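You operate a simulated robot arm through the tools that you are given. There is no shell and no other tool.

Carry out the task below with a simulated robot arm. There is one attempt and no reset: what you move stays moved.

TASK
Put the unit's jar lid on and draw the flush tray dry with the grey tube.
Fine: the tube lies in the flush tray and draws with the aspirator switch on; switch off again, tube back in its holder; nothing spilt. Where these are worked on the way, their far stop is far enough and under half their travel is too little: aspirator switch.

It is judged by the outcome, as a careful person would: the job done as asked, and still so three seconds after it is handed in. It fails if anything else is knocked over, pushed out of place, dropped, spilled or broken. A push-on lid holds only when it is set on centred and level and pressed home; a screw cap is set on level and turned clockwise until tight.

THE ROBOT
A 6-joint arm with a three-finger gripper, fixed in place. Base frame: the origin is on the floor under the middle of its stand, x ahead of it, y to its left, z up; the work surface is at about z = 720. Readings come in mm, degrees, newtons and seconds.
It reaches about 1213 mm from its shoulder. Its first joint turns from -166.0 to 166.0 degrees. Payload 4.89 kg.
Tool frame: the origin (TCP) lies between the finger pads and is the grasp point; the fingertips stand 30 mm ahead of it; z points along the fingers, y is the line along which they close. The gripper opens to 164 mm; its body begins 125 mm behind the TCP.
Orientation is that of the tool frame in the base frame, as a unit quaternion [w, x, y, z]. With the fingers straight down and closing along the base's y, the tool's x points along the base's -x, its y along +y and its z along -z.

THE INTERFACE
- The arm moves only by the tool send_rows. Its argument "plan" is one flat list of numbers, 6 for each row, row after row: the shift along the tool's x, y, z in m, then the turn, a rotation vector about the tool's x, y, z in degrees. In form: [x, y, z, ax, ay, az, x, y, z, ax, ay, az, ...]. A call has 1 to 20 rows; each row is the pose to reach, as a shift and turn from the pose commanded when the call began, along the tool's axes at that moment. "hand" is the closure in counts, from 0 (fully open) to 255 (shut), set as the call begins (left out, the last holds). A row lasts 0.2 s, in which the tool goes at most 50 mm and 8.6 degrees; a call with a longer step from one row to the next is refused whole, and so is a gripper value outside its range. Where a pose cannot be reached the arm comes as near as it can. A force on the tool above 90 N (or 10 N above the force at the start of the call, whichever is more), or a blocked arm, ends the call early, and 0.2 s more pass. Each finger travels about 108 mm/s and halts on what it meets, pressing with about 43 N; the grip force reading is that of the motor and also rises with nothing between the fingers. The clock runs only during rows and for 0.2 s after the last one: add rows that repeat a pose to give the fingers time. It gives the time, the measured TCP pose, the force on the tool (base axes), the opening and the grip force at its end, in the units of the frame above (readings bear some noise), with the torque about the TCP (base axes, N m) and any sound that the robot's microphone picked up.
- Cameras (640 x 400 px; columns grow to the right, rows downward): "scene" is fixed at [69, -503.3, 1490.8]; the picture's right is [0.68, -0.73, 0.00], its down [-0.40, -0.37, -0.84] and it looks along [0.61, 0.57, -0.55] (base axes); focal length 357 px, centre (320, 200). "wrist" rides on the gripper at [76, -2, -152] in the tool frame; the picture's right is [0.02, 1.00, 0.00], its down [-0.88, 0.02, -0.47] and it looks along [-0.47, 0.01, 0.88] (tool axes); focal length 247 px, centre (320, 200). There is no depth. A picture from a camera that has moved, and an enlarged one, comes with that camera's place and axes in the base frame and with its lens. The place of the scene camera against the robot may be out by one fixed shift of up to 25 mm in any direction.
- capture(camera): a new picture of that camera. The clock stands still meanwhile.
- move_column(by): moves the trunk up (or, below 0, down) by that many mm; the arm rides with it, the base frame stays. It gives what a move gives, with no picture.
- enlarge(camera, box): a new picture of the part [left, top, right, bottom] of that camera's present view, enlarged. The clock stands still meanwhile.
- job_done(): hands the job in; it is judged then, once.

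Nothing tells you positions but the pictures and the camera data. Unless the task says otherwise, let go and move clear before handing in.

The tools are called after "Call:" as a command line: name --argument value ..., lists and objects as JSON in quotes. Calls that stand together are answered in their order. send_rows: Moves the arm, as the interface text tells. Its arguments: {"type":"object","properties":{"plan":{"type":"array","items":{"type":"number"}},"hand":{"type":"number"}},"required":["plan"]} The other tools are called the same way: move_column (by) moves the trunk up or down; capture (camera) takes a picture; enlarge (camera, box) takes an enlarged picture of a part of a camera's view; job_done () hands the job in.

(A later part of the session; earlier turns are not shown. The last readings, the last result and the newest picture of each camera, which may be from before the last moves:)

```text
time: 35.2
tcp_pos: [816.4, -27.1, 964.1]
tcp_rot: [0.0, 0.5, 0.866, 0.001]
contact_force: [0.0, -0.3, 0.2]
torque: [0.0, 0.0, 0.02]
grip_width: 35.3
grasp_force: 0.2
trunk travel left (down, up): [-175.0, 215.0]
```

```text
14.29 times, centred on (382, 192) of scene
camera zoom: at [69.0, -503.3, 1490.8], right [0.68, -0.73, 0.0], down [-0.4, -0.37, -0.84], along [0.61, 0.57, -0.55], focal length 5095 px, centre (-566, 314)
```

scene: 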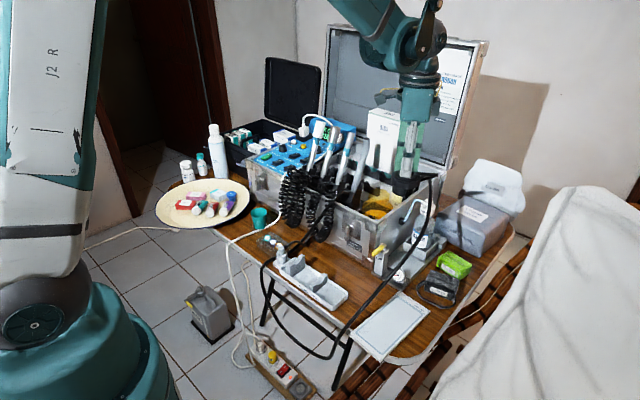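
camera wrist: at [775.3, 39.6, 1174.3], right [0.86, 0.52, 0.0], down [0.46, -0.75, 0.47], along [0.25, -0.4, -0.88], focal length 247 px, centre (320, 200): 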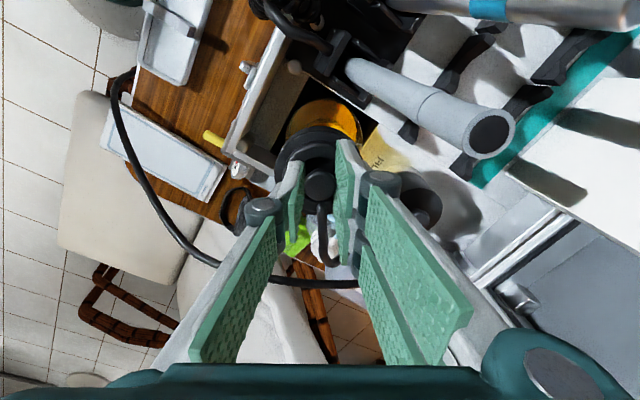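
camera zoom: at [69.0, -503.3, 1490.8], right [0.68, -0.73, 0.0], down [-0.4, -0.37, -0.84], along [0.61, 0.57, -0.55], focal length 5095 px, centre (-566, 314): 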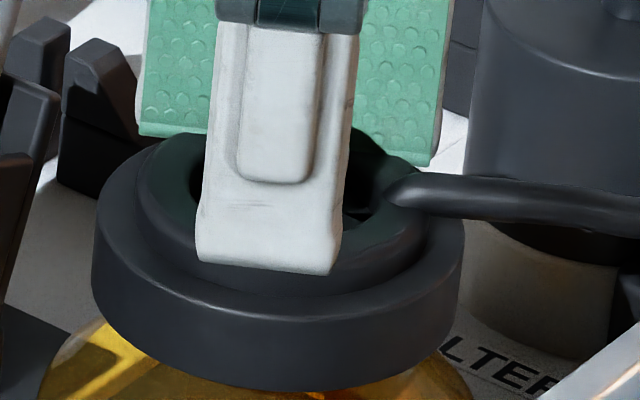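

Centred. I'll keep lowering until the fingertips bear on the lid.

Call:
send_rows --plan '[0, 0, 0.002, 0, 0, 0, 0, 0, 0.004, 0, 0, 0, 0, 0, 0.004, 0, 0, 0]'

Call:
send_rows --plan '[0, 0, 0.001, 0, 0, 0, 0, 0, 0.002, 0, 0, 0, 0, 0, 0.002, 0, 0, 0]'

Call:
send_rows --plan '[0, 0, 0.001, 0, 0, 0, 0, 0, 0.002, 0, 0, 0, 0, 0, 0.002, 0, 0, 0]'

```text
time: 36.0
tcp_pos: [816.6, -26.2, 959.5]
tcp_rot: [0.0, 0.501, 0.865, 0.0]
contact_force: [0.3, -0.6, -0.2]
torque: [0.0, -0.04, 0.02]
grip_width: 35.2
grasp_force: 0.0
trunk travel left (down, up): [-175.0, 215.0]
```

```text
time: 36.8
tcp_pos: [816.3, -25.6, 958.3]
tcp_rot: [0.0, 0.501, 0.866, 0.0]
contact_force: [2.7, -2.5, 13.3]
torque: [-0.03, -0.19, -0.07]
grip_width: 35.4
grasp_force: 0.1
trunk travel left (down, up): [-175.0, 215.0]
```

```text
time: 37.6
tcp_pos: [815.8, -26.8, 958.3]
tcp_rot: [0.001, 0.499, 0.866, 0.001]
contact_force: [11.5, -6.1, 57.3]
torque: [0.02, -1.24, -0.11]
grip_width: 35.7
grasp_force: 0.4
trunk travel left (down, up): [-175.0, 215.0]
```

At 57 N the lid has stopped moving, with more load on the two-finger side. I'll look at it and at the display.

Call:
enlarge --camera "scene" --box '[362, 178, 402, 206]'

Call:
enlarge --camera "scene" --box '[290, 105, 370, 155]'

Call:
enlarge --camera "wrist" --box '[266, 90, 394, 200]'

```text
14.29 times, centred on (382, 192) of scene
camera zoom: at [69.0, -503.3, 1490.8], right [0.68, -0.73, 0.0], down [-0.4, -0.37, -0.84], along [0.61, 0.57, -0.55], focal length 5095 px, centre (-566, 314)
```

zoom: 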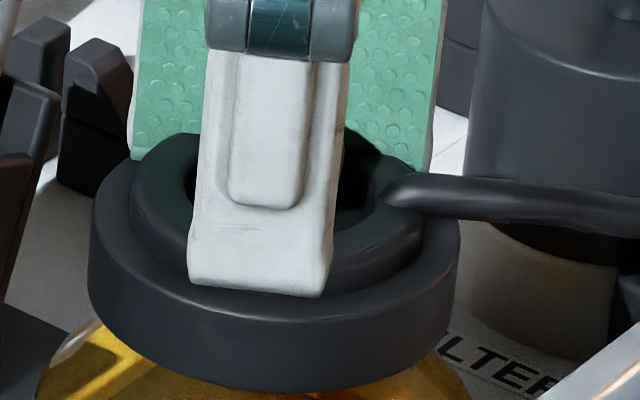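

```text
8.00 times, centred on (330, 130) of scene
camera zoom: at [69.0, -503.3, 1490.8], right [0.68, -0.73, 0.0], down [-0.4, -0.37, -0.84], along [0.61, 0.57, -0.55], focal length 2853 px, centre (240, 760)
```

zoom: 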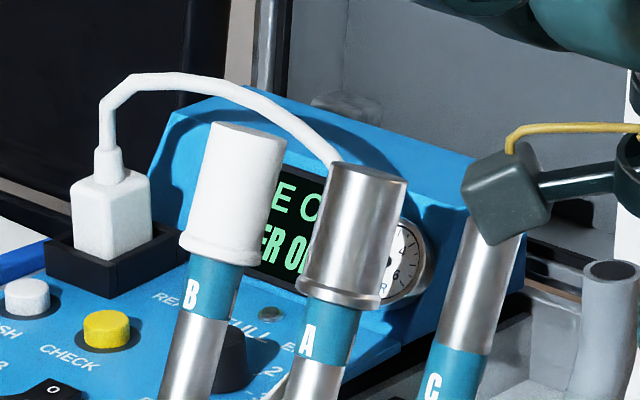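

```text
3.64 times, centred on (330, 145) of wrist
camera zoom: at [775.6, 40.1, 1111.2], right [0.86, 0.52, 0.0], down [0.46, -0.75, 0.47], along [0.25, -0.4, -0.88], focal length 898 px, centre (284, 400)
```

zoom: 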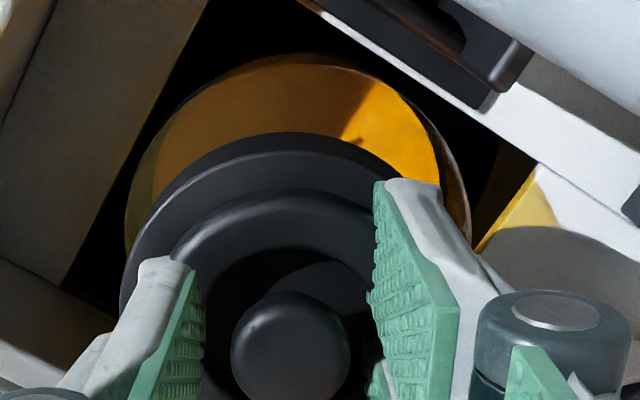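

The display's second line has changed from "JAR LID", so it may be seated. I'll back off upward and read the display and lid from the wrist camera.

Call:
send_rows --plan '[0, 0, -0.005, 0, 0, 0, 0, 0, -0.015, 0, 0, 0, 0, 0, -0.03, 0, 0, 0, 0, 0, -0.05, 0, 0, 0, 0, 0, -0.08, 0, 0, 0, 0, 0, -0.11, 0, 0, 0, 0, 0, -0.14, 0, 0, 0, 0, 0, -0.14, 0, 0, 0]'

Call:
capture --camera "wrist"

Call:
enlarge --camera "scene" --box '[350, 165, 414, 215]'

Call:
enlarge --camera "scene" --box '[306, 120, 346, 145]'

```text
time: 39.4
tcp_pos: [816.3, -25.8, 1096.2]
tcp_rot: [0.0, 0.5, 0.866, 0.0]
contact_force: [0.6, 0.0, -0.7]
torque: [0.01, -0.03, 0.02]
grip_width: 35.4
grasp_force: 0.2
trunk travel left (down, up): [-175.0, 215.0]
```

```text
taken
camera wrist: at [776.3, 38.9, 1249.8], right [0.86, 0.52, 0.0], down [0.46, -0.75, 0.47], along [0.25, -0.4, -0.88], focal length 247 px, centre (320, 200)
```

wrist: 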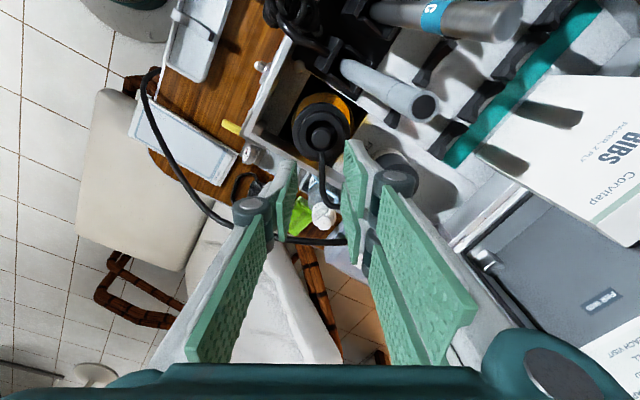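

```text
8.00 times, centred on (382, 190) of scene
camera zoom: at [69.0, -503.3, 1490.8], right [0.68, -0.73, 0.0], down [-0.4, -0.37, -0.84], along [0.61, 0.57, -0.55], focal length 2853 px, centre (-176, 280)
```

zoom: 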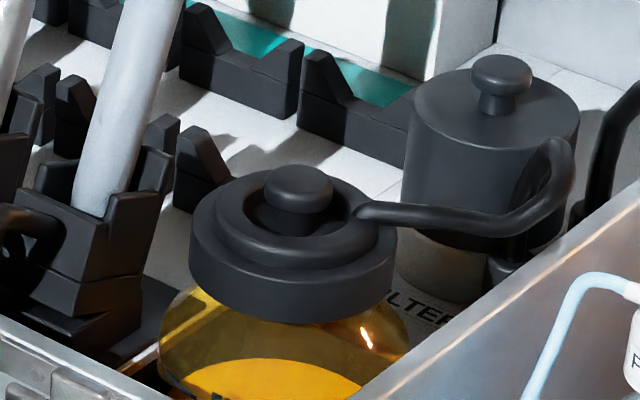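

```text
16.00 times, centred on (326, 132) of scene
camera zoom: at [69.0, -503.3, 1490.8], right [0.68, -0.73, 0.0], down [-0.4, -0.37, -0.84], along [0.61, 0.57, -0.55], focal length 5706 px, centre (224, 1280)
```

zoom: 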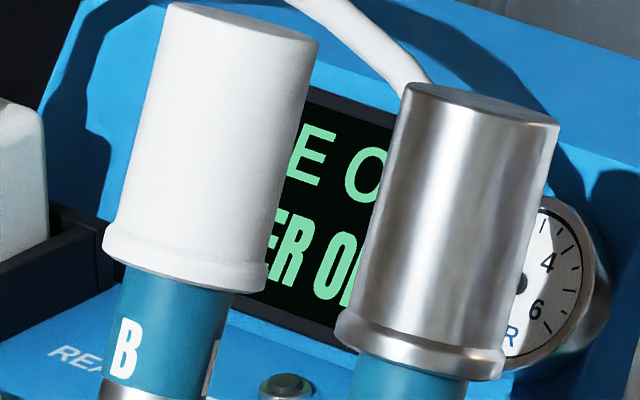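

The lid now sits level and seated on the jar. Next I'll rise, turn the hand back, and look at the switch panel and display.

Call:
send_rows --plan '[0, 0, -0.04, 0, 0, 0, 0, 0, -0.08, 0, 0, 0, 0.02, 0.006, -0.095, 0, 0, -6, 0.06, 0.02, -0.095, 0, 0, -12, 0.1, 0.033, -0.095, 0, 0, -19, 0.14, 0.046, -0.095, 0, 0, -26, 0.18, 0.06, -0.095, 0, 0, -33, 0.22, 0.073, -0.095, 0, 0, -40, 0.26, 0.086, -0.095, 0, 0, -47, 0.3, 0.1, -0.095, 0, 0, -54, 0.34, 0.113, -0.095, 0, 0, -60, 0.3586, 0.119, -0.095, 0, 0, -60, 0.3586, 0.119, -0.095, 0, 0, -60]'

Call:
capture --camera "wrist"

Call:
capture --camera "scene"

```text
time: 42.2
tcp_pos: [740.6, 346.6, 1190.6]
tcp_rot: [0.001, 0.0, 1.0, 0.0]
contact_force: [0.4, 0.4, 0.0]
torque: [-0.09, -0.01, 0.0]
grip_width: 35.5
grasp_force: 0.2
trunk travel left (down, up): [-175.0, 215.0]
```

```text
taken
camera wrist: at [664.4, 345.1, 1344.0], right [-0.02, 1.0, 0.0], down [0.88, 0.02, 0.47], along [0.47, 0.01, -0.88], focal length 247 px, centre (320, 200)
```

wrist: 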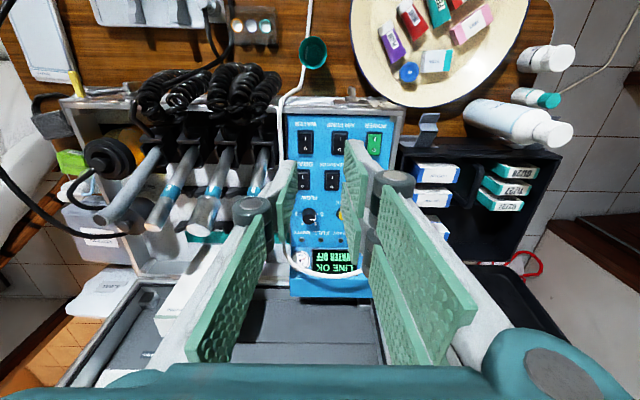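

```text
taken
```

scene: 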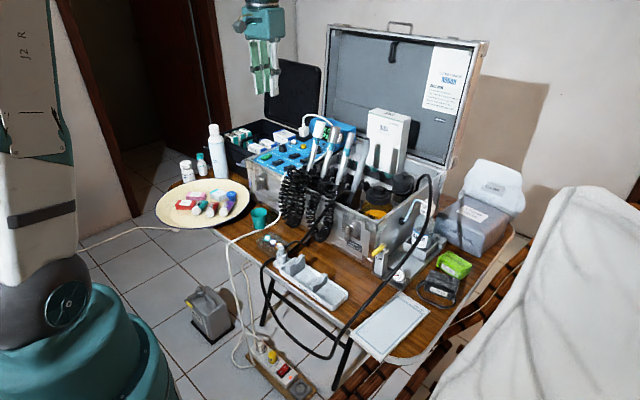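

The display now reads "LINE OK / WATER OFF", so the lid is seated. I'll study the panel switches and the tube holder from here.

Call:
enlarge --camera "wrist" --box '[280, 110, 408, 190]'

Call:
enlarge --camera "wrist" --box '[280, 160, 360, 210]'

Call:
enlarge --camera "wrist" --box '[90, 100, 218, 180]'

Call:
enlarge --camera "wrist" --box '[80, 0, 288, 60]'

```text
5.00 times, centred on (344, 150) of wrist
camera zoom: at [664.4, 345.1, 1344.0], right [-0.02, 1.0, 0.0], down [0.88, 0.02, 0.47], along [0.47, 0.01, -0.88], focal length 1235 px, centre (200, 450)
```

zoom: 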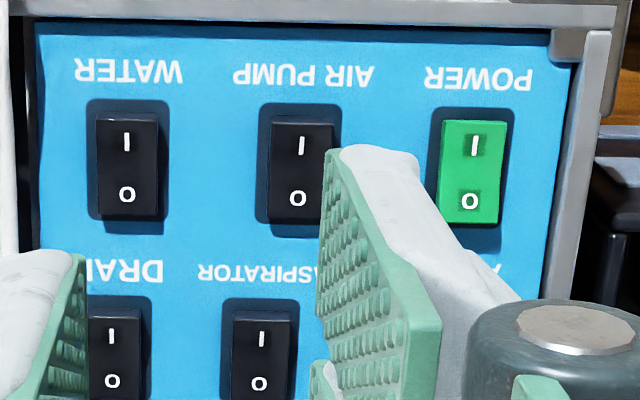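

```text
8.00 times, centred on (320, 185) of wrist
camera zoom: at [664.4, 345.1, 1344.0], right [-0.02, 1.0, 0.0], down [0.88, 0.02, 0.47], along [0.47, 0.01, -0.88], focal length 1976 px, centre (320, 320)
```

zoom: 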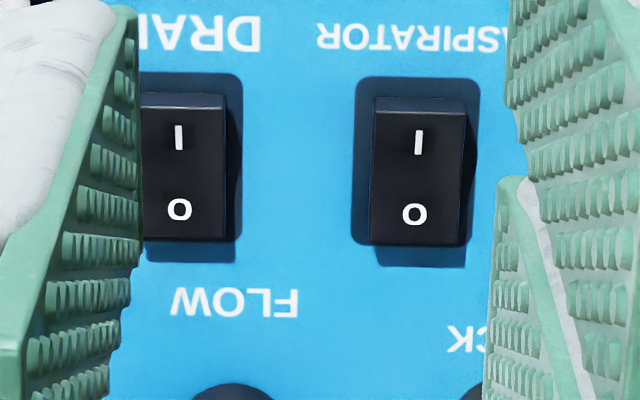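

```text
5.00 times, centred on (154, 140) of wrist
camera zoom: at [664.4, 345.1, 1344.0], right [-0.02, 1.0, 0.0], down [0.88, 0.02, 0.47], along [0.47, 0.01, -0.88], focal length 1235 px, centre (1150, 500)
```

zoom: 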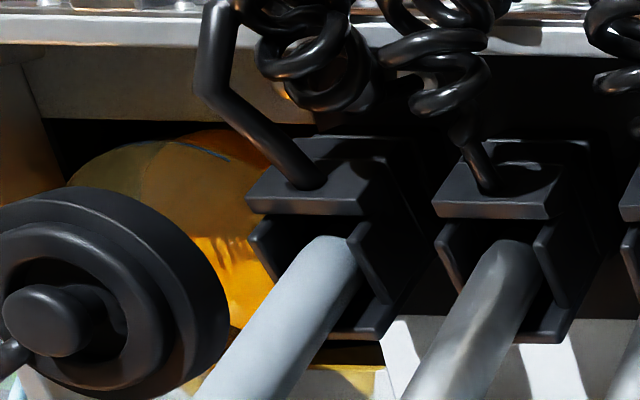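

```text
3.08 times, centred on (184, 30) of wrist
camera zoom: at [664.4, 345.1, 1344.0], right [-0.02, 1.0, 0.0], down [0.88, 0.02, 0.47], along [0.47, 0.01, -0.88], focal length 760 px, centre (738, 723)
```

zoom: 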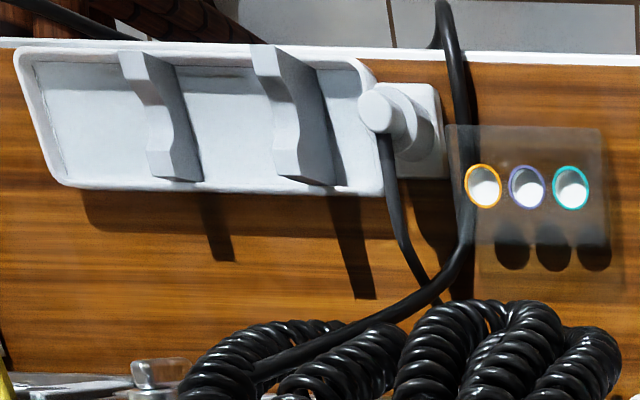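

I'll look at the full grey tube from this angle to fix its axis.

Call:
enlarge --camera "wrist" --box '[80, 140, 208, 240]'

Call:
enlarge --camera "scene" --box '[336, 130, 384, 215]'

Call:
enlarge --camera "scene" --box '[340, 180, 380, 215]'

```text
4.00 times, centred on (144, 190) of wrist
camera zoom: at [664.4, 345.1, 1344.0], right [-0.02, 1.0, 0.0], down [0.88, 0.02, 0.47], along [0.47, 0.01, -0.88], focal length 988 px, centre (1024, 240)
```

zoom: 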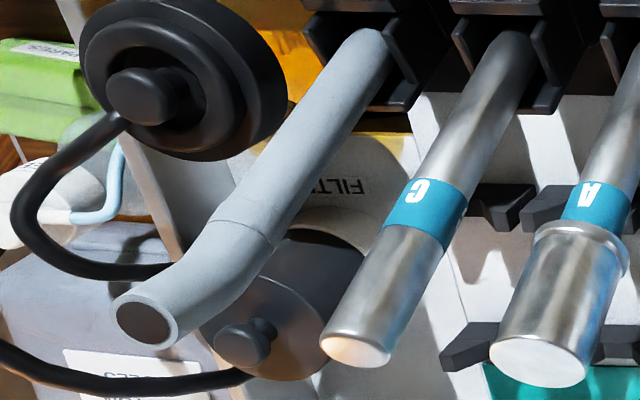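

```text
4.71 times, centred on (360, 172) of scene
camera zoom: at [69.0, -503.3, 1490.8], right [0.68, -0.73, 0.0], down [-0.4, -0.37, -0.84], along [0.61, 0.57, -0.55], focal length 1678 px, centre (132, 329)
```

zoom: 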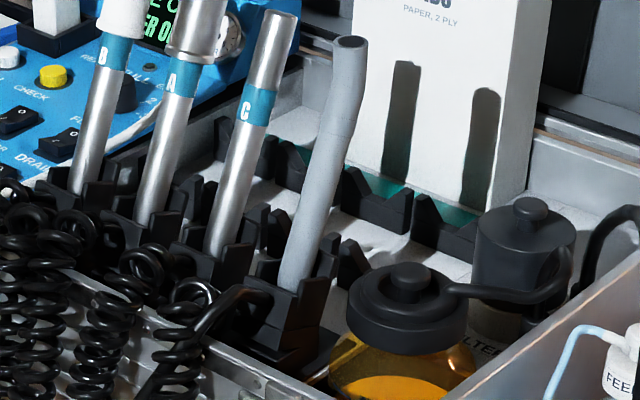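

```text
11.43 times, centred on (360, 198) of scene
camera zoom: at [69.0, -503.3, 1490.8], right [0.68, -0.73, 0.0], down [-0.4, -0.37, -0.84], along [0.61, 0.57, -0.55], focal length 4076 px, centre (-137, 229)
```

zoom: 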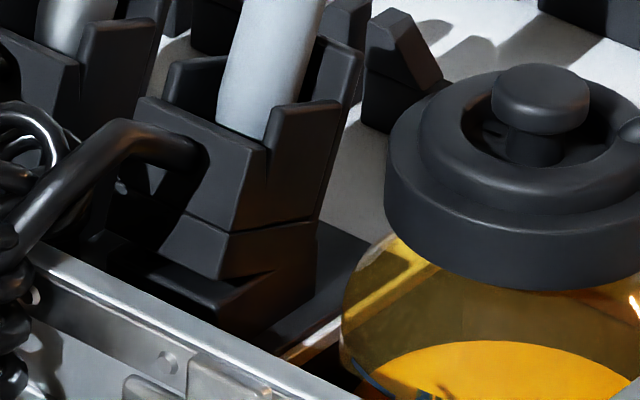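

Tube geometry from two views: base at (800, 57, 912), sleeve joint at (842, 55, 1014), and the mouth bends back to (848.5, 57, 1066). The tray slope matches that bend, so the tube should lie with its mouth toward −y. I'll go look at the tray cradles closely first.

Call:
send_rows --plan '[0.04, -0.02, 0, 0, 0, 0, 0.08, -0.05, 0, 0, 0, 0, 0.11, -0.09, 0, 0, 0, 0, 0.14, -0.13, 0.01, 0, 0, 0, 0.165, -0.17, 0.03, 0, 0, 0, 0.19, -0.21, 0.05, 0, 0, 0, 0.21, -0.25, 0.07, 0, 0, 0, 0.22, -0.29, 0.09, 0, 0, 0, 0.228, -0.33, 0.11, 0, 0, 0, 0.23, -0.333, 0.15, 0, 0, 0, 0.234, -0.333, 0.19, 0, 0, 0, 0.234, -0.333, 0.22, 0, 0, 0, 0.234, -0.333, 0.22, 0, 0, 0]' --hand 0

Call:
capture --camera "wrist"

Call:
enlarge --camera "wrist" --box '[210, 90, 402, 210]'

```text
refused: row 4 steps farther than a row can; nothing moved
```

```text
taken
camera wrist: at [664.4, 345.1, 1344.0], right [-0.02, 1.0, 0.0], down [0.88, 0.02, 0.47], along [0.47, 0.01, -0.88], focal length 247 px, centre (320, 200)
```

wrist: 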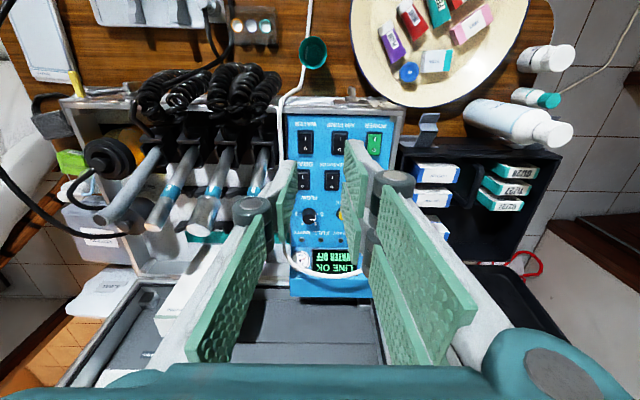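

```text
3.33 times, centred on (306, 150) of wrist
camera zoom: at [664.4, 345.1, 1344.0], right [-0.02, 1.0, 0.0], down [0.88, 0.02, 0.47], along [0.47, 0.01, -0.88], focal length 823 px, centre (367, 367)
```

zoom: 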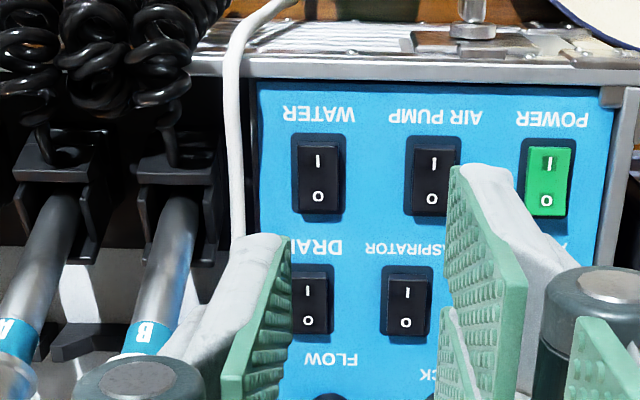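

A step was slightly too long, so nothing moved. I'll resend with shorter steps.

Call:
send_rows --plan '[0.0234, -0.0333, 0, 0, 0, 0, 0.0468, -0.0666, 0, 0, 0, 0, 0.0702, -0.0999, 0, 0, 0, 0, 0.0936, -0.1332, 0, 0, 0, 0, 0.117, -0.1665, 0.01, 0, 0, 0, 0.1404, -0.1998, 0.03, 0, 0, 0, 0.1638, -0.2331, 0.05, 0, 0, 0, 0.1872, -0.2664, 0.07, 0, 0, 0, 0.2106, -0.2997, 0.09, 0, 0, 0, 0.234, -0.333, 0.11, 0, 0, 0, 0.234, -0.333, 0.15, 0, 0, 0, 0.234, -0.333, 0.19, 0, 0, 0, 0.234, -0.333, 0.22, 0, 0, 0, 0.234, -0.333, 0.22, 0, 0, 0]' --hand 0

Call:
capture --camera "wrist"

Call:
enlarge --camera "wrist" --box '[210, 90, 402, 210]'

```text
time: 45.2
tcp_pos: [508.0, 12.7, 968.8]
tcp_rot: [0.0, 0.001, 1.0, 0.0]
contact_force: [0.6, -0.3, -0.5]
torque: [0.05, 0.12, 0.01]
grip_width: 164.0
grasp_force: 0.1
trunk travel left (down, up): [-175.0, 215.0]
```

```text
taken
camera wrist: at [432.0, 11.2, 1122.7], right [-0.02, 1.0, 0.0], down [0.88, 0.02, 0.47], along [0.47, 0.01, -0.88], focal length 247 px, centre (320, 200)
```

wrist: 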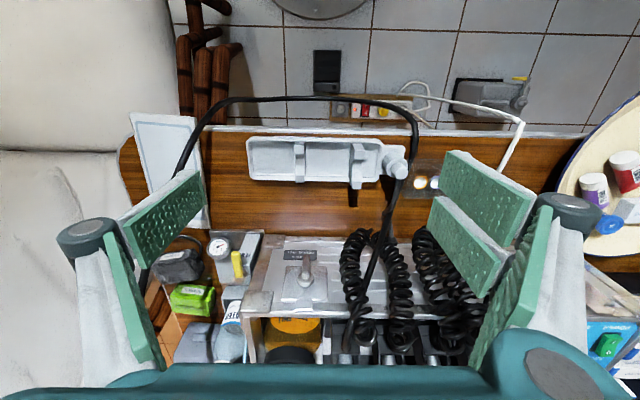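

```text
3.33 times, centred on (306, 150) of wrist
camera zoom: at [432.0, 11.2, 1122.7], right [-0.02, 1.0, 0.0], down [0.88, 0.02, 0.47], along [0.47, 0.01, -0.88], focal length 823 px, centre (367, 367)
```

zoom: 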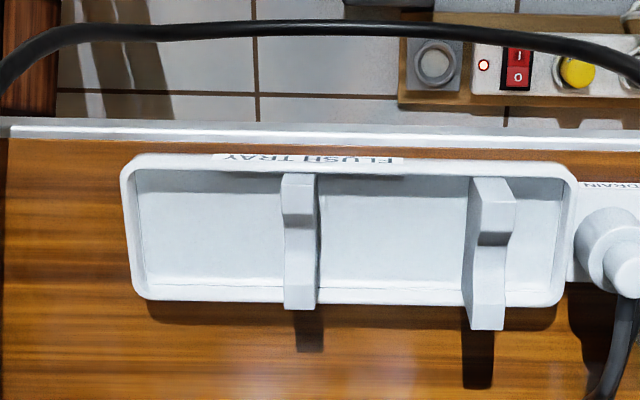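

I'll zoom into each cradle, then rotate the hand to the tray orientation and look along the tray.

Call:
enlarge --camera "wrist" --box '[276, 134, 324, 194]'

Call:
enlarge --camera "wrist" --box '[336, 134, 416, 194]'

Call:
send_rows --plan '[0, 0, 0, 0, 0, -8, 0, 0, 0, 0, 0, -16, 0, 0, 0, 0, 0, -24, 0, 0, 0, 0, 0, -32, 0, 0, 0, 0, 0, -40, 0, 0, 0, 0, 0, -48, 0, 0, 0, 0, 0, -56, 0, 0, 0, 0, 0, -64, 0, 0, 0, 0, 0, -72, 0, 0, 0, 0, 0, -80, 0, 0, 0, 0, 0, -88, -0.03, -0.03, 0, 0, 0, -90, -0.055, -0.06, 0, 0, 0, -90, -0.055, -0.06, 0.03, 0, 0, -90, -0.055, -0.06, 0.03, 0, 0, -90]'

Call:
capture --camera "wrist"

```text
6.67 times, centred on (300, 164) of wrist
camera zoom: at [432.0, 11.2, 1122.7], right [-0.02, 1.0, 0.0], down [0.88, 0.02, 0.47], along [0.47, 0.01, -0.88], focal length 1646 px, centre (453, 440)
```

zoom: 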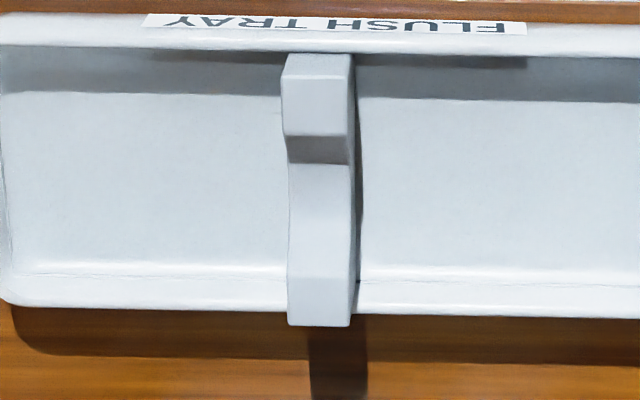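

```text
6.67 times, centred on (376, 164) of wrist
camera zoom: at [432.0, 11.2, 1122.7], right [-0.02, 1.0, 0.0], down [0.88, 0.02, 0.47], along [0.47, 0.01, -0.88], focal length 1646 px, centre (-53, 440)
```

zoom: 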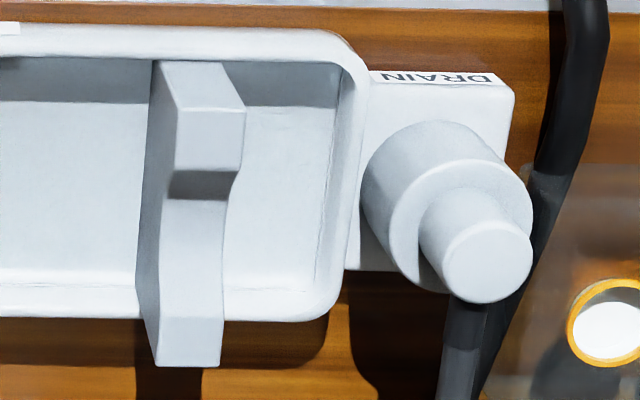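

```text
time: 48.4
tcp_pos: [561.1, -45.8, 940.1]
tcp_rot: [0.0, -0.707, 0.707, -0.001]
contact_force: [0.4, -1.0, -1.0]
torque: [0.02, 0.06, 0.0]
grip_width: 164.0
grasp_force: 0.1
trunk travel left (down, up): [-175.0, 215.0]
```

```text
taken
camera wrist: at [563.5, -122.2, 1094.1], right [-1.0, -0.02, 0.0], down [-0.02, 0.88, 0.47], along [-0.01, 0.47, -0.88], focal length 247 px, centre (320, 200)
```

wrist: 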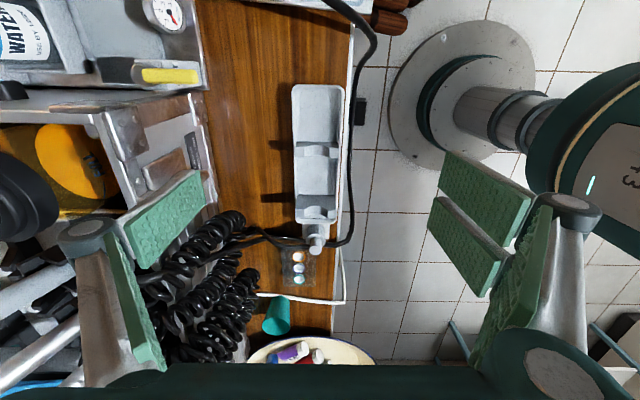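

The tray orientation works. I'll zoom on the cradles from this end.

Call:
enlarge --camera "wrist" --box '[270, 80, 366, 160]'

Call:
enlarge --camera "wrist" --box '[270, 140, 366, 260]'

Call:
enlarge --camera "scene" --box '[276, 245, 340, 295]'

```text
5.00 times, centred on (318, 120) of wrist
camera zoom: at [563.5, -122.2, 1094.1], right [-1.0, -0.02, 0.0], down [-0.02, 0.88, 0.47], along [-0.01, 0.47, -0.88], focal length 1235 px, centre (330, 600)
```

zoom: 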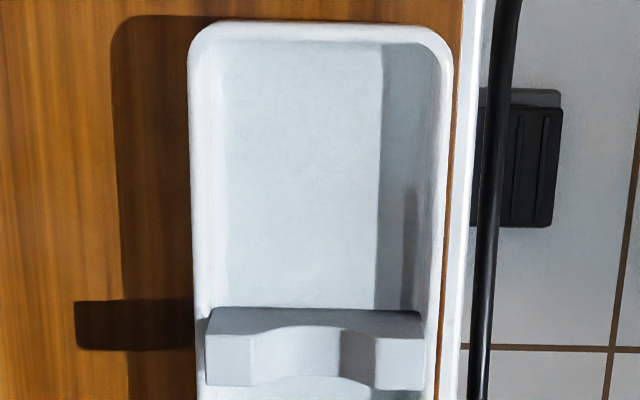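

```text
3.33 times, centred on (318, 200) of wrist
camera zoom: at [563.5, -122.2, 1094.1], right [-1.0, -0.02, 0.0], down [-0.02, 0.88, 0.47], along [-0.01, 0.47, -0.88], focal length 823 px, centre (327, 200)
```

zoom: 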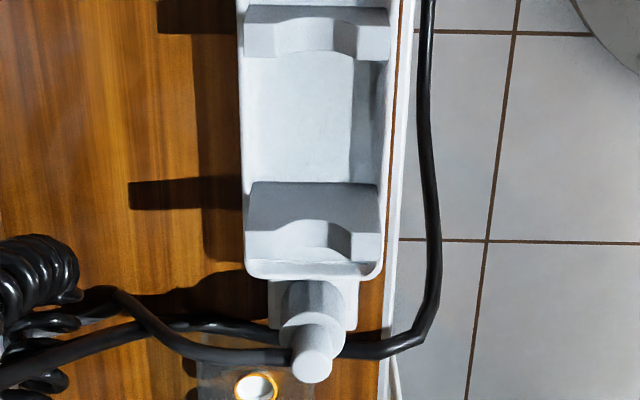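

```text
8.00 times, centred on (308, 270) of scene
camera zoom: at [69.0, -503.3, 1490.8], right [0.68, -0.73, 0.0], down [-0.4, -0.37, -0.84], along [0.61, 0.57, -0.55], focal length 2853 px, centre (416, -360)
```

zoom: 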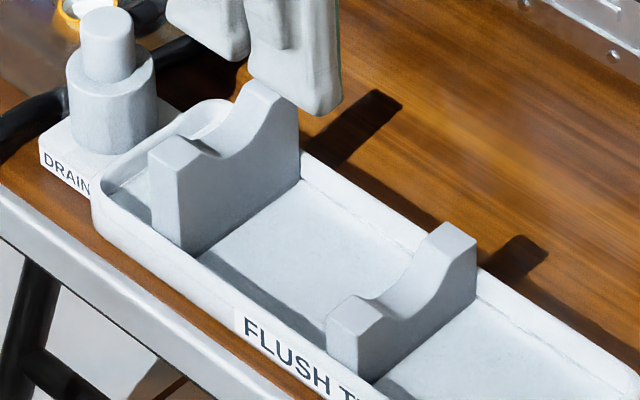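

Tray geometry: floor z≈722, low cradle at y −25…−10 (notch ≈742), tall cradle at y 65…81 (notch ≈761), centreline x≈563.5. The same forward-pointing hand can serve both the holder and the tray with just a 90° roll. I'll rise and pitch the hand forward in free space.

Call:
send_rows --plan '[0, 0, -0.04, 0, 0, 0, 0, -0.02, -0.08, 0, 0, 0, -0.01, -0.05, -0.11, 8, 0, 0, -0.02, -0.08, -0.135, 16, 0, 0, -0.035, -0.11, -0.16, 24, 0, 0, -0.048, -0.129, -0.16, 32, 0, 0, -0.048, -0.129, -0.16, 40, 0, 0, -0.048, -0.129, -0.16, 48, 0, 0, -0.048, -0.129, -0.16, 56, 0, 0, -0.048, -0.129, -0.16, 64, 0, 0, -0.048, -0.129, -0.16, 67.7, 0, 0, -0.048, -0.129, -0.16, 67.7, 0, 0]' --hand 196

Call:
capture --camera "scene"

Call:
capture --camera "wrist"

```text
time: 51.0
tcp_pos: [690.1, -0.8, 1102.0]
tcp_rot: [0.394, -0.587, 0.587, -0.395]
contact_force: [-0.1, 0.4, -0.2]
torque: [-0.01, -0.01, -0.02]
grip_width: 38.0
grasp_force: 0.1
trunk travel left (down, up): [-175.0, 215.0]
```

```text
taken
```

scene: 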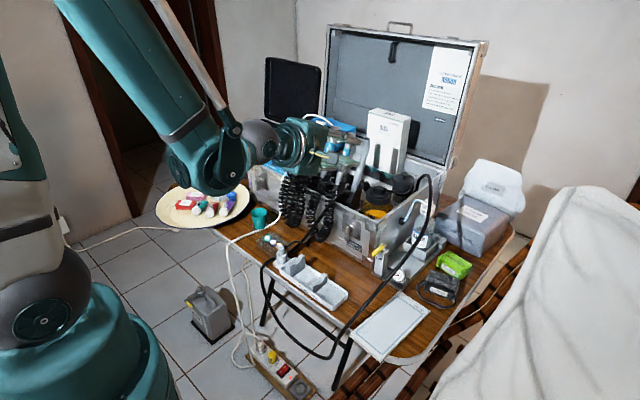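

```text
taken
camera wrist: at [550.5, -76.6, 1161.5], right [-0.38, -0.02, -0.93], down [-0.44, 0.88, 0.16], along [0.81, 0.47, -0.34], focal length 247 px, centre (320, 200)
```

wrist: 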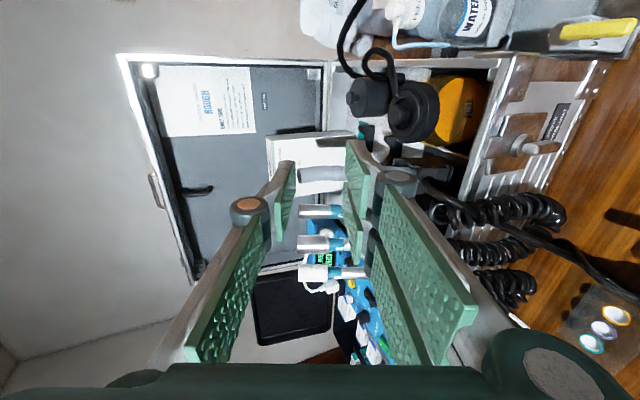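

The hand points forward as planned. Now I'll roll it −90° so the camera is on top and the fingers close along y.

Call:
send_rows --plan '[0, 0, 0, 0, 0, -8, 0, 0, 0, 0, 0, -16, 0, 0, 0, 0, 0, -24, 0, 0, 0, 0, 0, -32, 0, 0, 0, 0, 0, -40, 0, 0, 0, 0, 0, -48, 0, 0, 0, 0, 0, -56, 0, 0, 0, 0, 0, -64, 0, 0, 0, 0, 0, -72, 0, 0, 0, 0, 0, -80, 0, 0, 0, 0, 0, -88, 0, 0, 0, 0, 0, -90, 0, 0, 0, 0, 0, -90]'

Call:
capture --camera "wrist"

Call:
capture --camera "scene"

```text
time: 53.8
tcp_pos: [689.0, 10.8, 1100.5]
tcp_rot: [0.005, 0.83, -0.004, 0.558]
contact_force: [-0.3, 0.9, 0.0]
torque: [0.0, 0.0, -0.05]
grip_width: 38.0
grasp_force: 0.0
out of reach, approached as far as the arm can: row 11, 12, 13
trunk travel left (down, up): [-175.0, 215.0]
```

```text
taken
camera wrist: at [578.0, 15.1, 1230.0], right [0.0, -1.0, 0.02], down [-0.77, -0.01, -0.64], along [0.64, -0.02, -0.77], focal length 247 px, centre (320, 200)
```

wrist: 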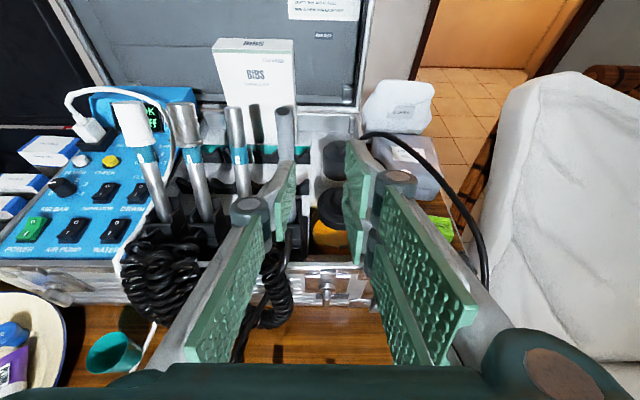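

```text
taken
```

scene: 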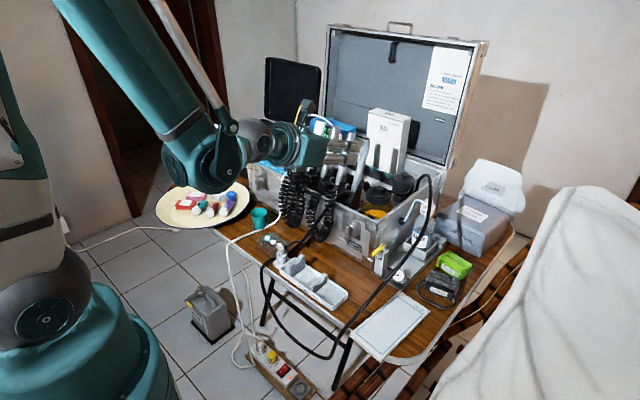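

The orientation is reached, with a small position error from a joint limit that should ease further to +y. I'll move in front of the grey tube and check.

Call:
send_rows --plan '[0, -0.03, 0, 0, 0, 0, 0, -0.056, 0, 0, 0, 0, -0.02, -0.056, 0.012, 0, 0, 0, -0.04, -0.056, 0.024, 0, 0, 0, -0.0517, -0.056, 0.032, 0, 0, 0, -0.0517, -0.056, 0.032, 0, 0, 0]'

Call:
capture --camera "wrist"

Call:
enlarge --camera "wrist" --box '[220, 60, 420, 185]'

Call:
enlarge --camera "scene" --box '[260, 110, 420, 210]'

```text
time: 55.2
tcp_pos: [702.1, 67.5, 1046.7]
tcp_rot: [0.001, 0.831, -0.001, 0.556]
contact_force: [0.1, 0.5, 0.4]
torque: [-0.02, 0.05, 0.01]
grip_width: 37.6
grasp_force: 0.1
out of reach, approached as far as the arm can: row 5, 6
trunk travel left (down, up): [-175.0, 215.0]
```

```text
taken
camera wrist: at [591.5, 70.0, 1177.0], right [0.01, -1.0, 0.02], down [-0.77, -0.02, -0.63], along [0.63, -0.01, -0.77], focal length 247 px, centre (320, 200)
```

wrist: 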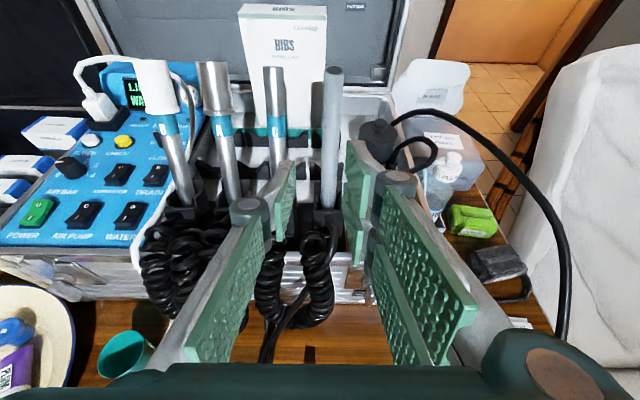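

```text
3.20 times, centred on (320, 122) of wrist
camera zoom: at [591.5, 70.0, 1177.0], right [0.01, -1.0, 0.02], down [-0.77, -0.02, -0.63], along [0.63, -0.01, -0.77], focal length 790 px, centre (320, 448)
```

zoom: 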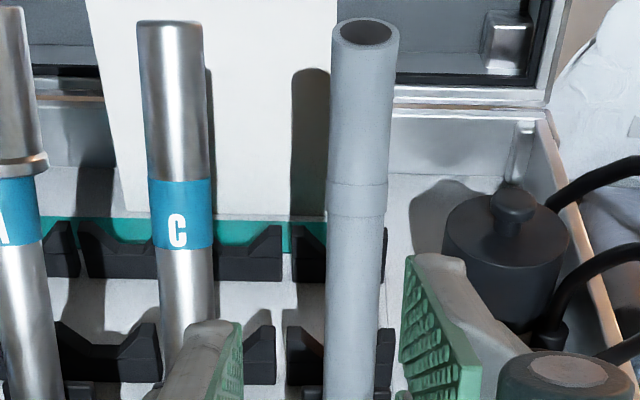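

```text
4.00 times, centred on (340, 160) of scene
camera zoom: at [69.0, -503.3, 1490.8], right [0.68, -0.73, 0.0], down [-0.4, -0.37, -0.84], along [0.61, 0.57, -0.55], focal length 1427 px, centre (240, 360)
```

zoom: 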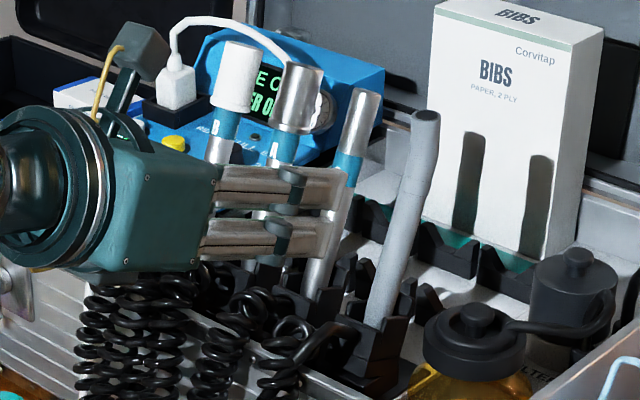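

The camera-up roll sits right at a joint limit. The mirror orientation with the camera underneath should be well inside limits and clears the coils. I'll back off and roll the hand back by 180°.

Call:
send_rows --plan '[0.011, 0.009, -0.026, 0, 0, 0, 0.022, 0.018, -0.052, 0, 0, 0, 0.033, 0.026, -0.078, 0, 0, 8, 0.033, 0.026, -0.078, 0, 0, 16, 0.033, 0.026, -0.078, 0, 0, 24, 0.033, 0.026, -0.078, 0, 0, 32, 0.033, 0.026, -0.078, 0, 0, 40, 0.033, 0.026, -0.078, 0, 0, 48, 0.033, 0.026, -0.078, 0, 0, 56, 0.033, 0.026, -0.078, 0, 0, 64, 0.033, 0.026, -0.078, 0, 0, 72, 0.033, 0.026, -0.078, 0, 0, 80, 0.033, 0.026, -0.078, 0, 0, 88, 0.033, 0.026, -0.078, 0, 0, 90]'

Call:
send_rows --plan '[0, 0, 0, 0, 0, 8, 0, 0, 0, 0, 0, 16, 0, 0, 0, 0, 0, 24, 0, 0, 0, 0, 0, 32, 0, 0, 0, 0, 0, 40, 0, 0, 0, 0, 0, 48, 0, 0, 0, 0, 0, 56, 0, 0, 0, 0, 0, 64, 0, 0, 0, 0, 0, 72, 0, 0, 0, 0, 0, 80, 0, 0, 0, 0, 0, 88, 0, 0, 0, 0, 0, 90, 0, 0, 0, 0, 0, 90]'

Call:
capture --camera "wrist"

Call:
capture --camera "scene"

```text
time: 58.2
tcp_pos: [641.5, 41.5, 1108.0]
tcp_rot: [0.395, -0.586, 0.588, -0.394]
contact_force: [0.6, -0.1, -0.9]
torque: [-0.03, 0.01, -0.01]
grip_width: 37.7
grasp_force: 0.1
trunk travel left (down, up): [-175.0, 215.0]
```

```text
time: 61.0
tcp_pos: [642.4, 42.4, 1108.0]
tcp_rot: [0.557, 0.0, 0.831, 0.0]
contact_force: [-1.1, 0.2, -0.3]
torque: [0.01, -0.01, 0.01]
grip_width: 37.9
grasp_force: 0.0
trunk travel left (down, up): [-175.0, 215.0]
```

```text
taken
camera wrist: at [472.2, 41.1, 1096.5], right [-0.01, 1.0, -0.02], down [-0.1, 0.02, 0.99], along [0.99, 0.01, 0.1], focal length 247 px, centre (320, 200)
```

wrist: 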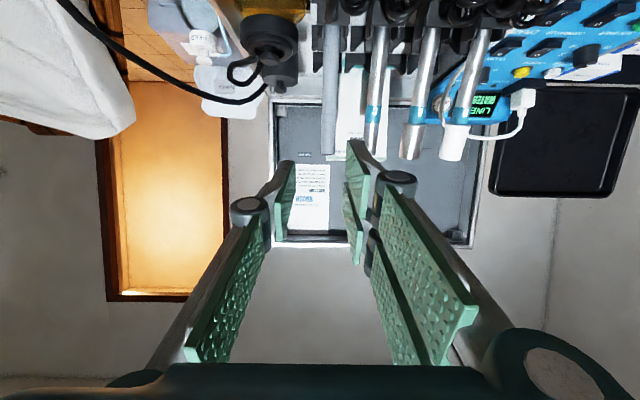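

```text
taken
```

scene: 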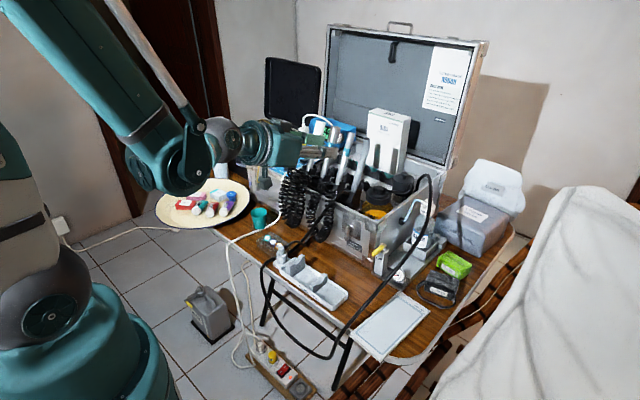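

This orientation is comfortable and gives a clear front view of the tube. I'll move to a pre-grasp point in line with the tube.

Call:
send_rows --plan '[0.013, 0.003, 0.019, 0, 0, 0, 0.026, 0.006, 0.038, 0, 0, 0, 0.039, 0.009, 0.057, 0, 0, 0, 0.052, 0.012, 0.076, 0, 0, 0, 0.0656, 0.0138, 0.0953, 0, 0, 0, 0.0656, 0.0138, 0.0953, 0, 0, 0]'

Call:
capture --camera "wrist"

Call:
enlarge --camera "wrist" --box '[256, 0, 416, 170]'

Call:
enlarge --camera "scene" --box '[290, 130, 402, 210]'

```text
time: 62.4
tcp_pos: [713.0, 57.9, 1044.6]
tcp_rot: [0.556, 0.0, 0.831, 0.0]
contact_force: [-0.4, 0.1, 0.6]
torque: [-0.01, 0.01, 0.01]
grip_width: 37.7
grasp_force: 0.2
out of reach, approached as far as the arm can: row 3, 4, 5, 6
trunk travel left (down, up): [-175.0, 215.0]
```

```text
taken
camera wrist: at [543.0, 57.1, 1033.4], right [-0.01, 1.0, -0.02], down [-0.1, 0.02, 0.99], along [0.99, 0.01, 0.1], focal length 247 px, centre (320, 200)
```

wrist: 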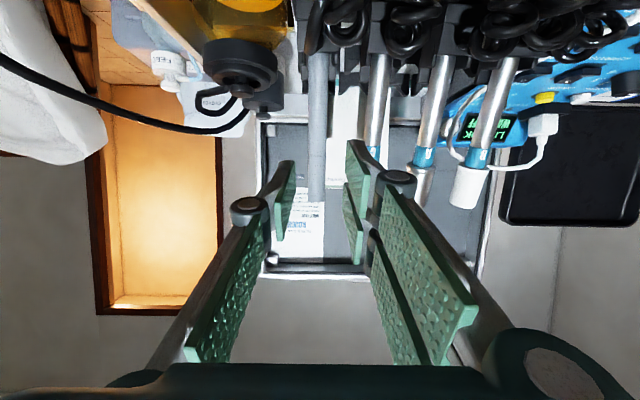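

```text
2.35 times, centred on (336, 85) of wrist
camera zoom: at [543.0, 57.1, 1033.4], right [-0.01, 1.0, -0.02], down [-0.1, 0.02, 0.99], along [0.99, 0.01, 0.1], focal length 581 px, centre (282, 471)
```

zoom: 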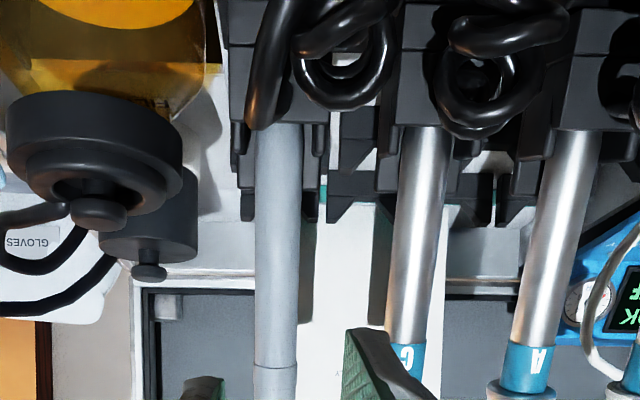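

```text
5.00 times, centred on (346, 170) of scene
camera zoom: at [69.0, -503.3, 1490.8], right [0.68, -0.73, 0.0], down [-0.4, -0.37, -0.84], along [0.61, 0.57, -0.55], focal length 1783 px, centre (190, 350)
```

zoom: 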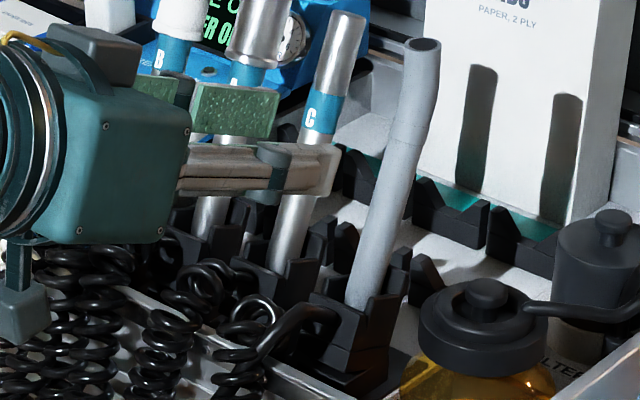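

The arm can't point forward this low at the current trunk height. I'll rise, then lower the trunk so the shoulder is lower and this pose becomes easy.

Call:
send_rows --plan '[-0.029, -0.003, -0.025, 0, 0, 0, -0.058, -0.006, -0.05, 0, 0, 0, -0.087, -0.009, -0.075, 0, 0, 0, -0.116, -0.012, -0.1, 0, 0, 0, -0.145, -0.015, -0.125, 0, 0, 0, -0.172, -0.018, -0.15, 0, 0, 0, -0.172, -0.018, -0.15, 0, 0, 0]'

Call:
capture --camera "scene"

```text
time: 64.0
tcp_pos: [638.2, 36.3, 1262.0]
tcp_rot: [0.557, 0.002, 0.83, -0.001]
contact_force: [-0.1, 0.0, -0.2]
torque: [0.04, -0.03, 0.03]
grip_width: 38.1
grasp_force: 0.1
trunk travel left (down, up): [-175.0, 215.0]
```

```text
taken
```

scene: 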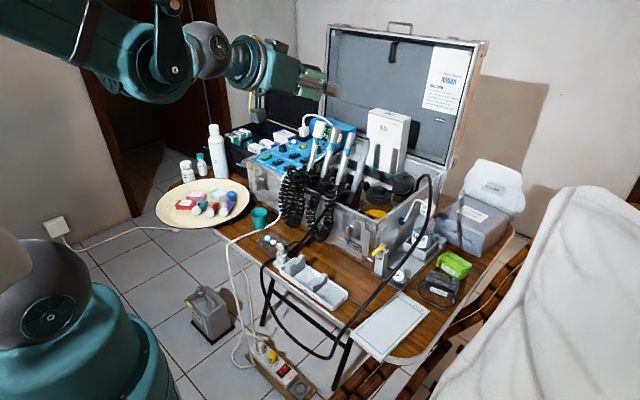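

Clear. Lowering the trunk in two steps.

Call:
move_column --by -80

Call:
move_column --by -85

Call:
capture --camera "scene"

```text
time: 65.2
tcp_pos: [638.0, 37.5, 1182.4]
tcp_rot: [0.557, 0.0, 0.83, 0.0]
contact_force: [0.0, -1.1, -0.7]
torque: [0.0, 0.02, 0.03]
grip_width: 38.0
grasp_force: 0.0
trunk travel left (down, up): [-95.0, 295.0]
```

```text
time: 66.4
tcp_pos: [638.3, 37.0, 1095.6]
tcp_rot: [0.557, 0.0, 0.83, 0.0]
contact_force: [0.5, -0.2, -0.5]
torque: [0.01, -0.02, 0.01]
grip_width: 37.9
grasp_force: 0.0
trunk travel left (down, up): [-10.0, 380.0]
```

```text
taken
```

scene: 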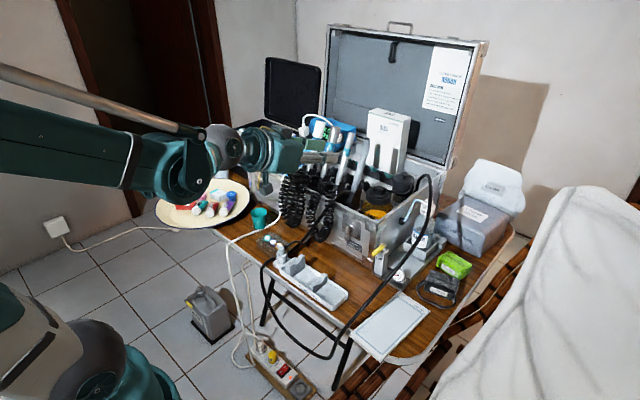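

The trunk is down. Now back to the pre-grasp point.

Call:
send_rows --plan '[0.0105, 0.004, 0.019, 0, 0, 0, 0.021, 0.008, 0.038, 0, 0, 0, 0.0315, 0.012, 0.057, 0, 0, 0, 0.042, 0.016, 0.076, 0, 0, 0, 0.0527, 0.0192, 0.0944, 0, 0, 0, 0.0527, 0.0192, 0.0944, 0, 0, 0]'

Call:
enlarge --camera "wrist" --box '[230, 0, 430, 200]'

Call:
enlarge --camera "scene" --box '[290, 130, 402, 210]'

```text
time: 67.8
tcp_pos: [705.3, 54.7, 1011.4]
tcp_rot: [0.557, 0.0, 0.83, 0.0]
contact_force: [-1.0, -0.8, 0.1]
torque: [0.02, 0.0, 0.02]
grip_width: 37.8
grasp_force: 0.0
trunk travel left (down, up): [-10.0, 380.0]
```

```text
2.00 times, centred on (330, 100) of wrist
camera zoom: at [536.6, 54.3, 999.9], right [-0.01, 1.0, -0.02], down [-0.1, 0.02, 0.99], along [0.99, 0.01, 0.1], focal length 494 px, centre (300, 400)
```

zoom: 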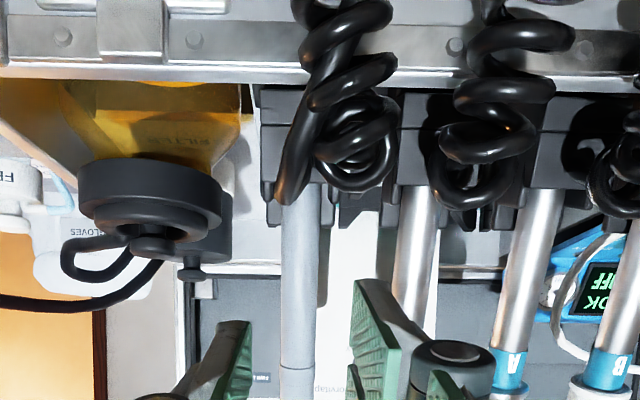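

```text
5.00 times, centred on (346, 170) of scene
camera zoom: at [69.0, -503.3, 1490.8], right [0.68, -0.73, 0.0], down [-0.4, -0.37, -0.84], along [0.61, 0.57, -0.55], focal length 1783 px, centre (190, 350)
```

zoom: 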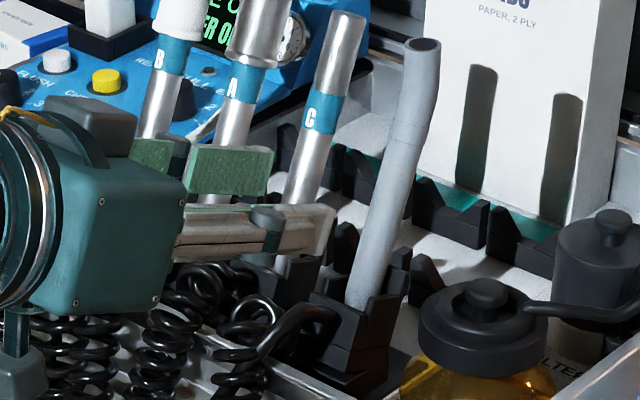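

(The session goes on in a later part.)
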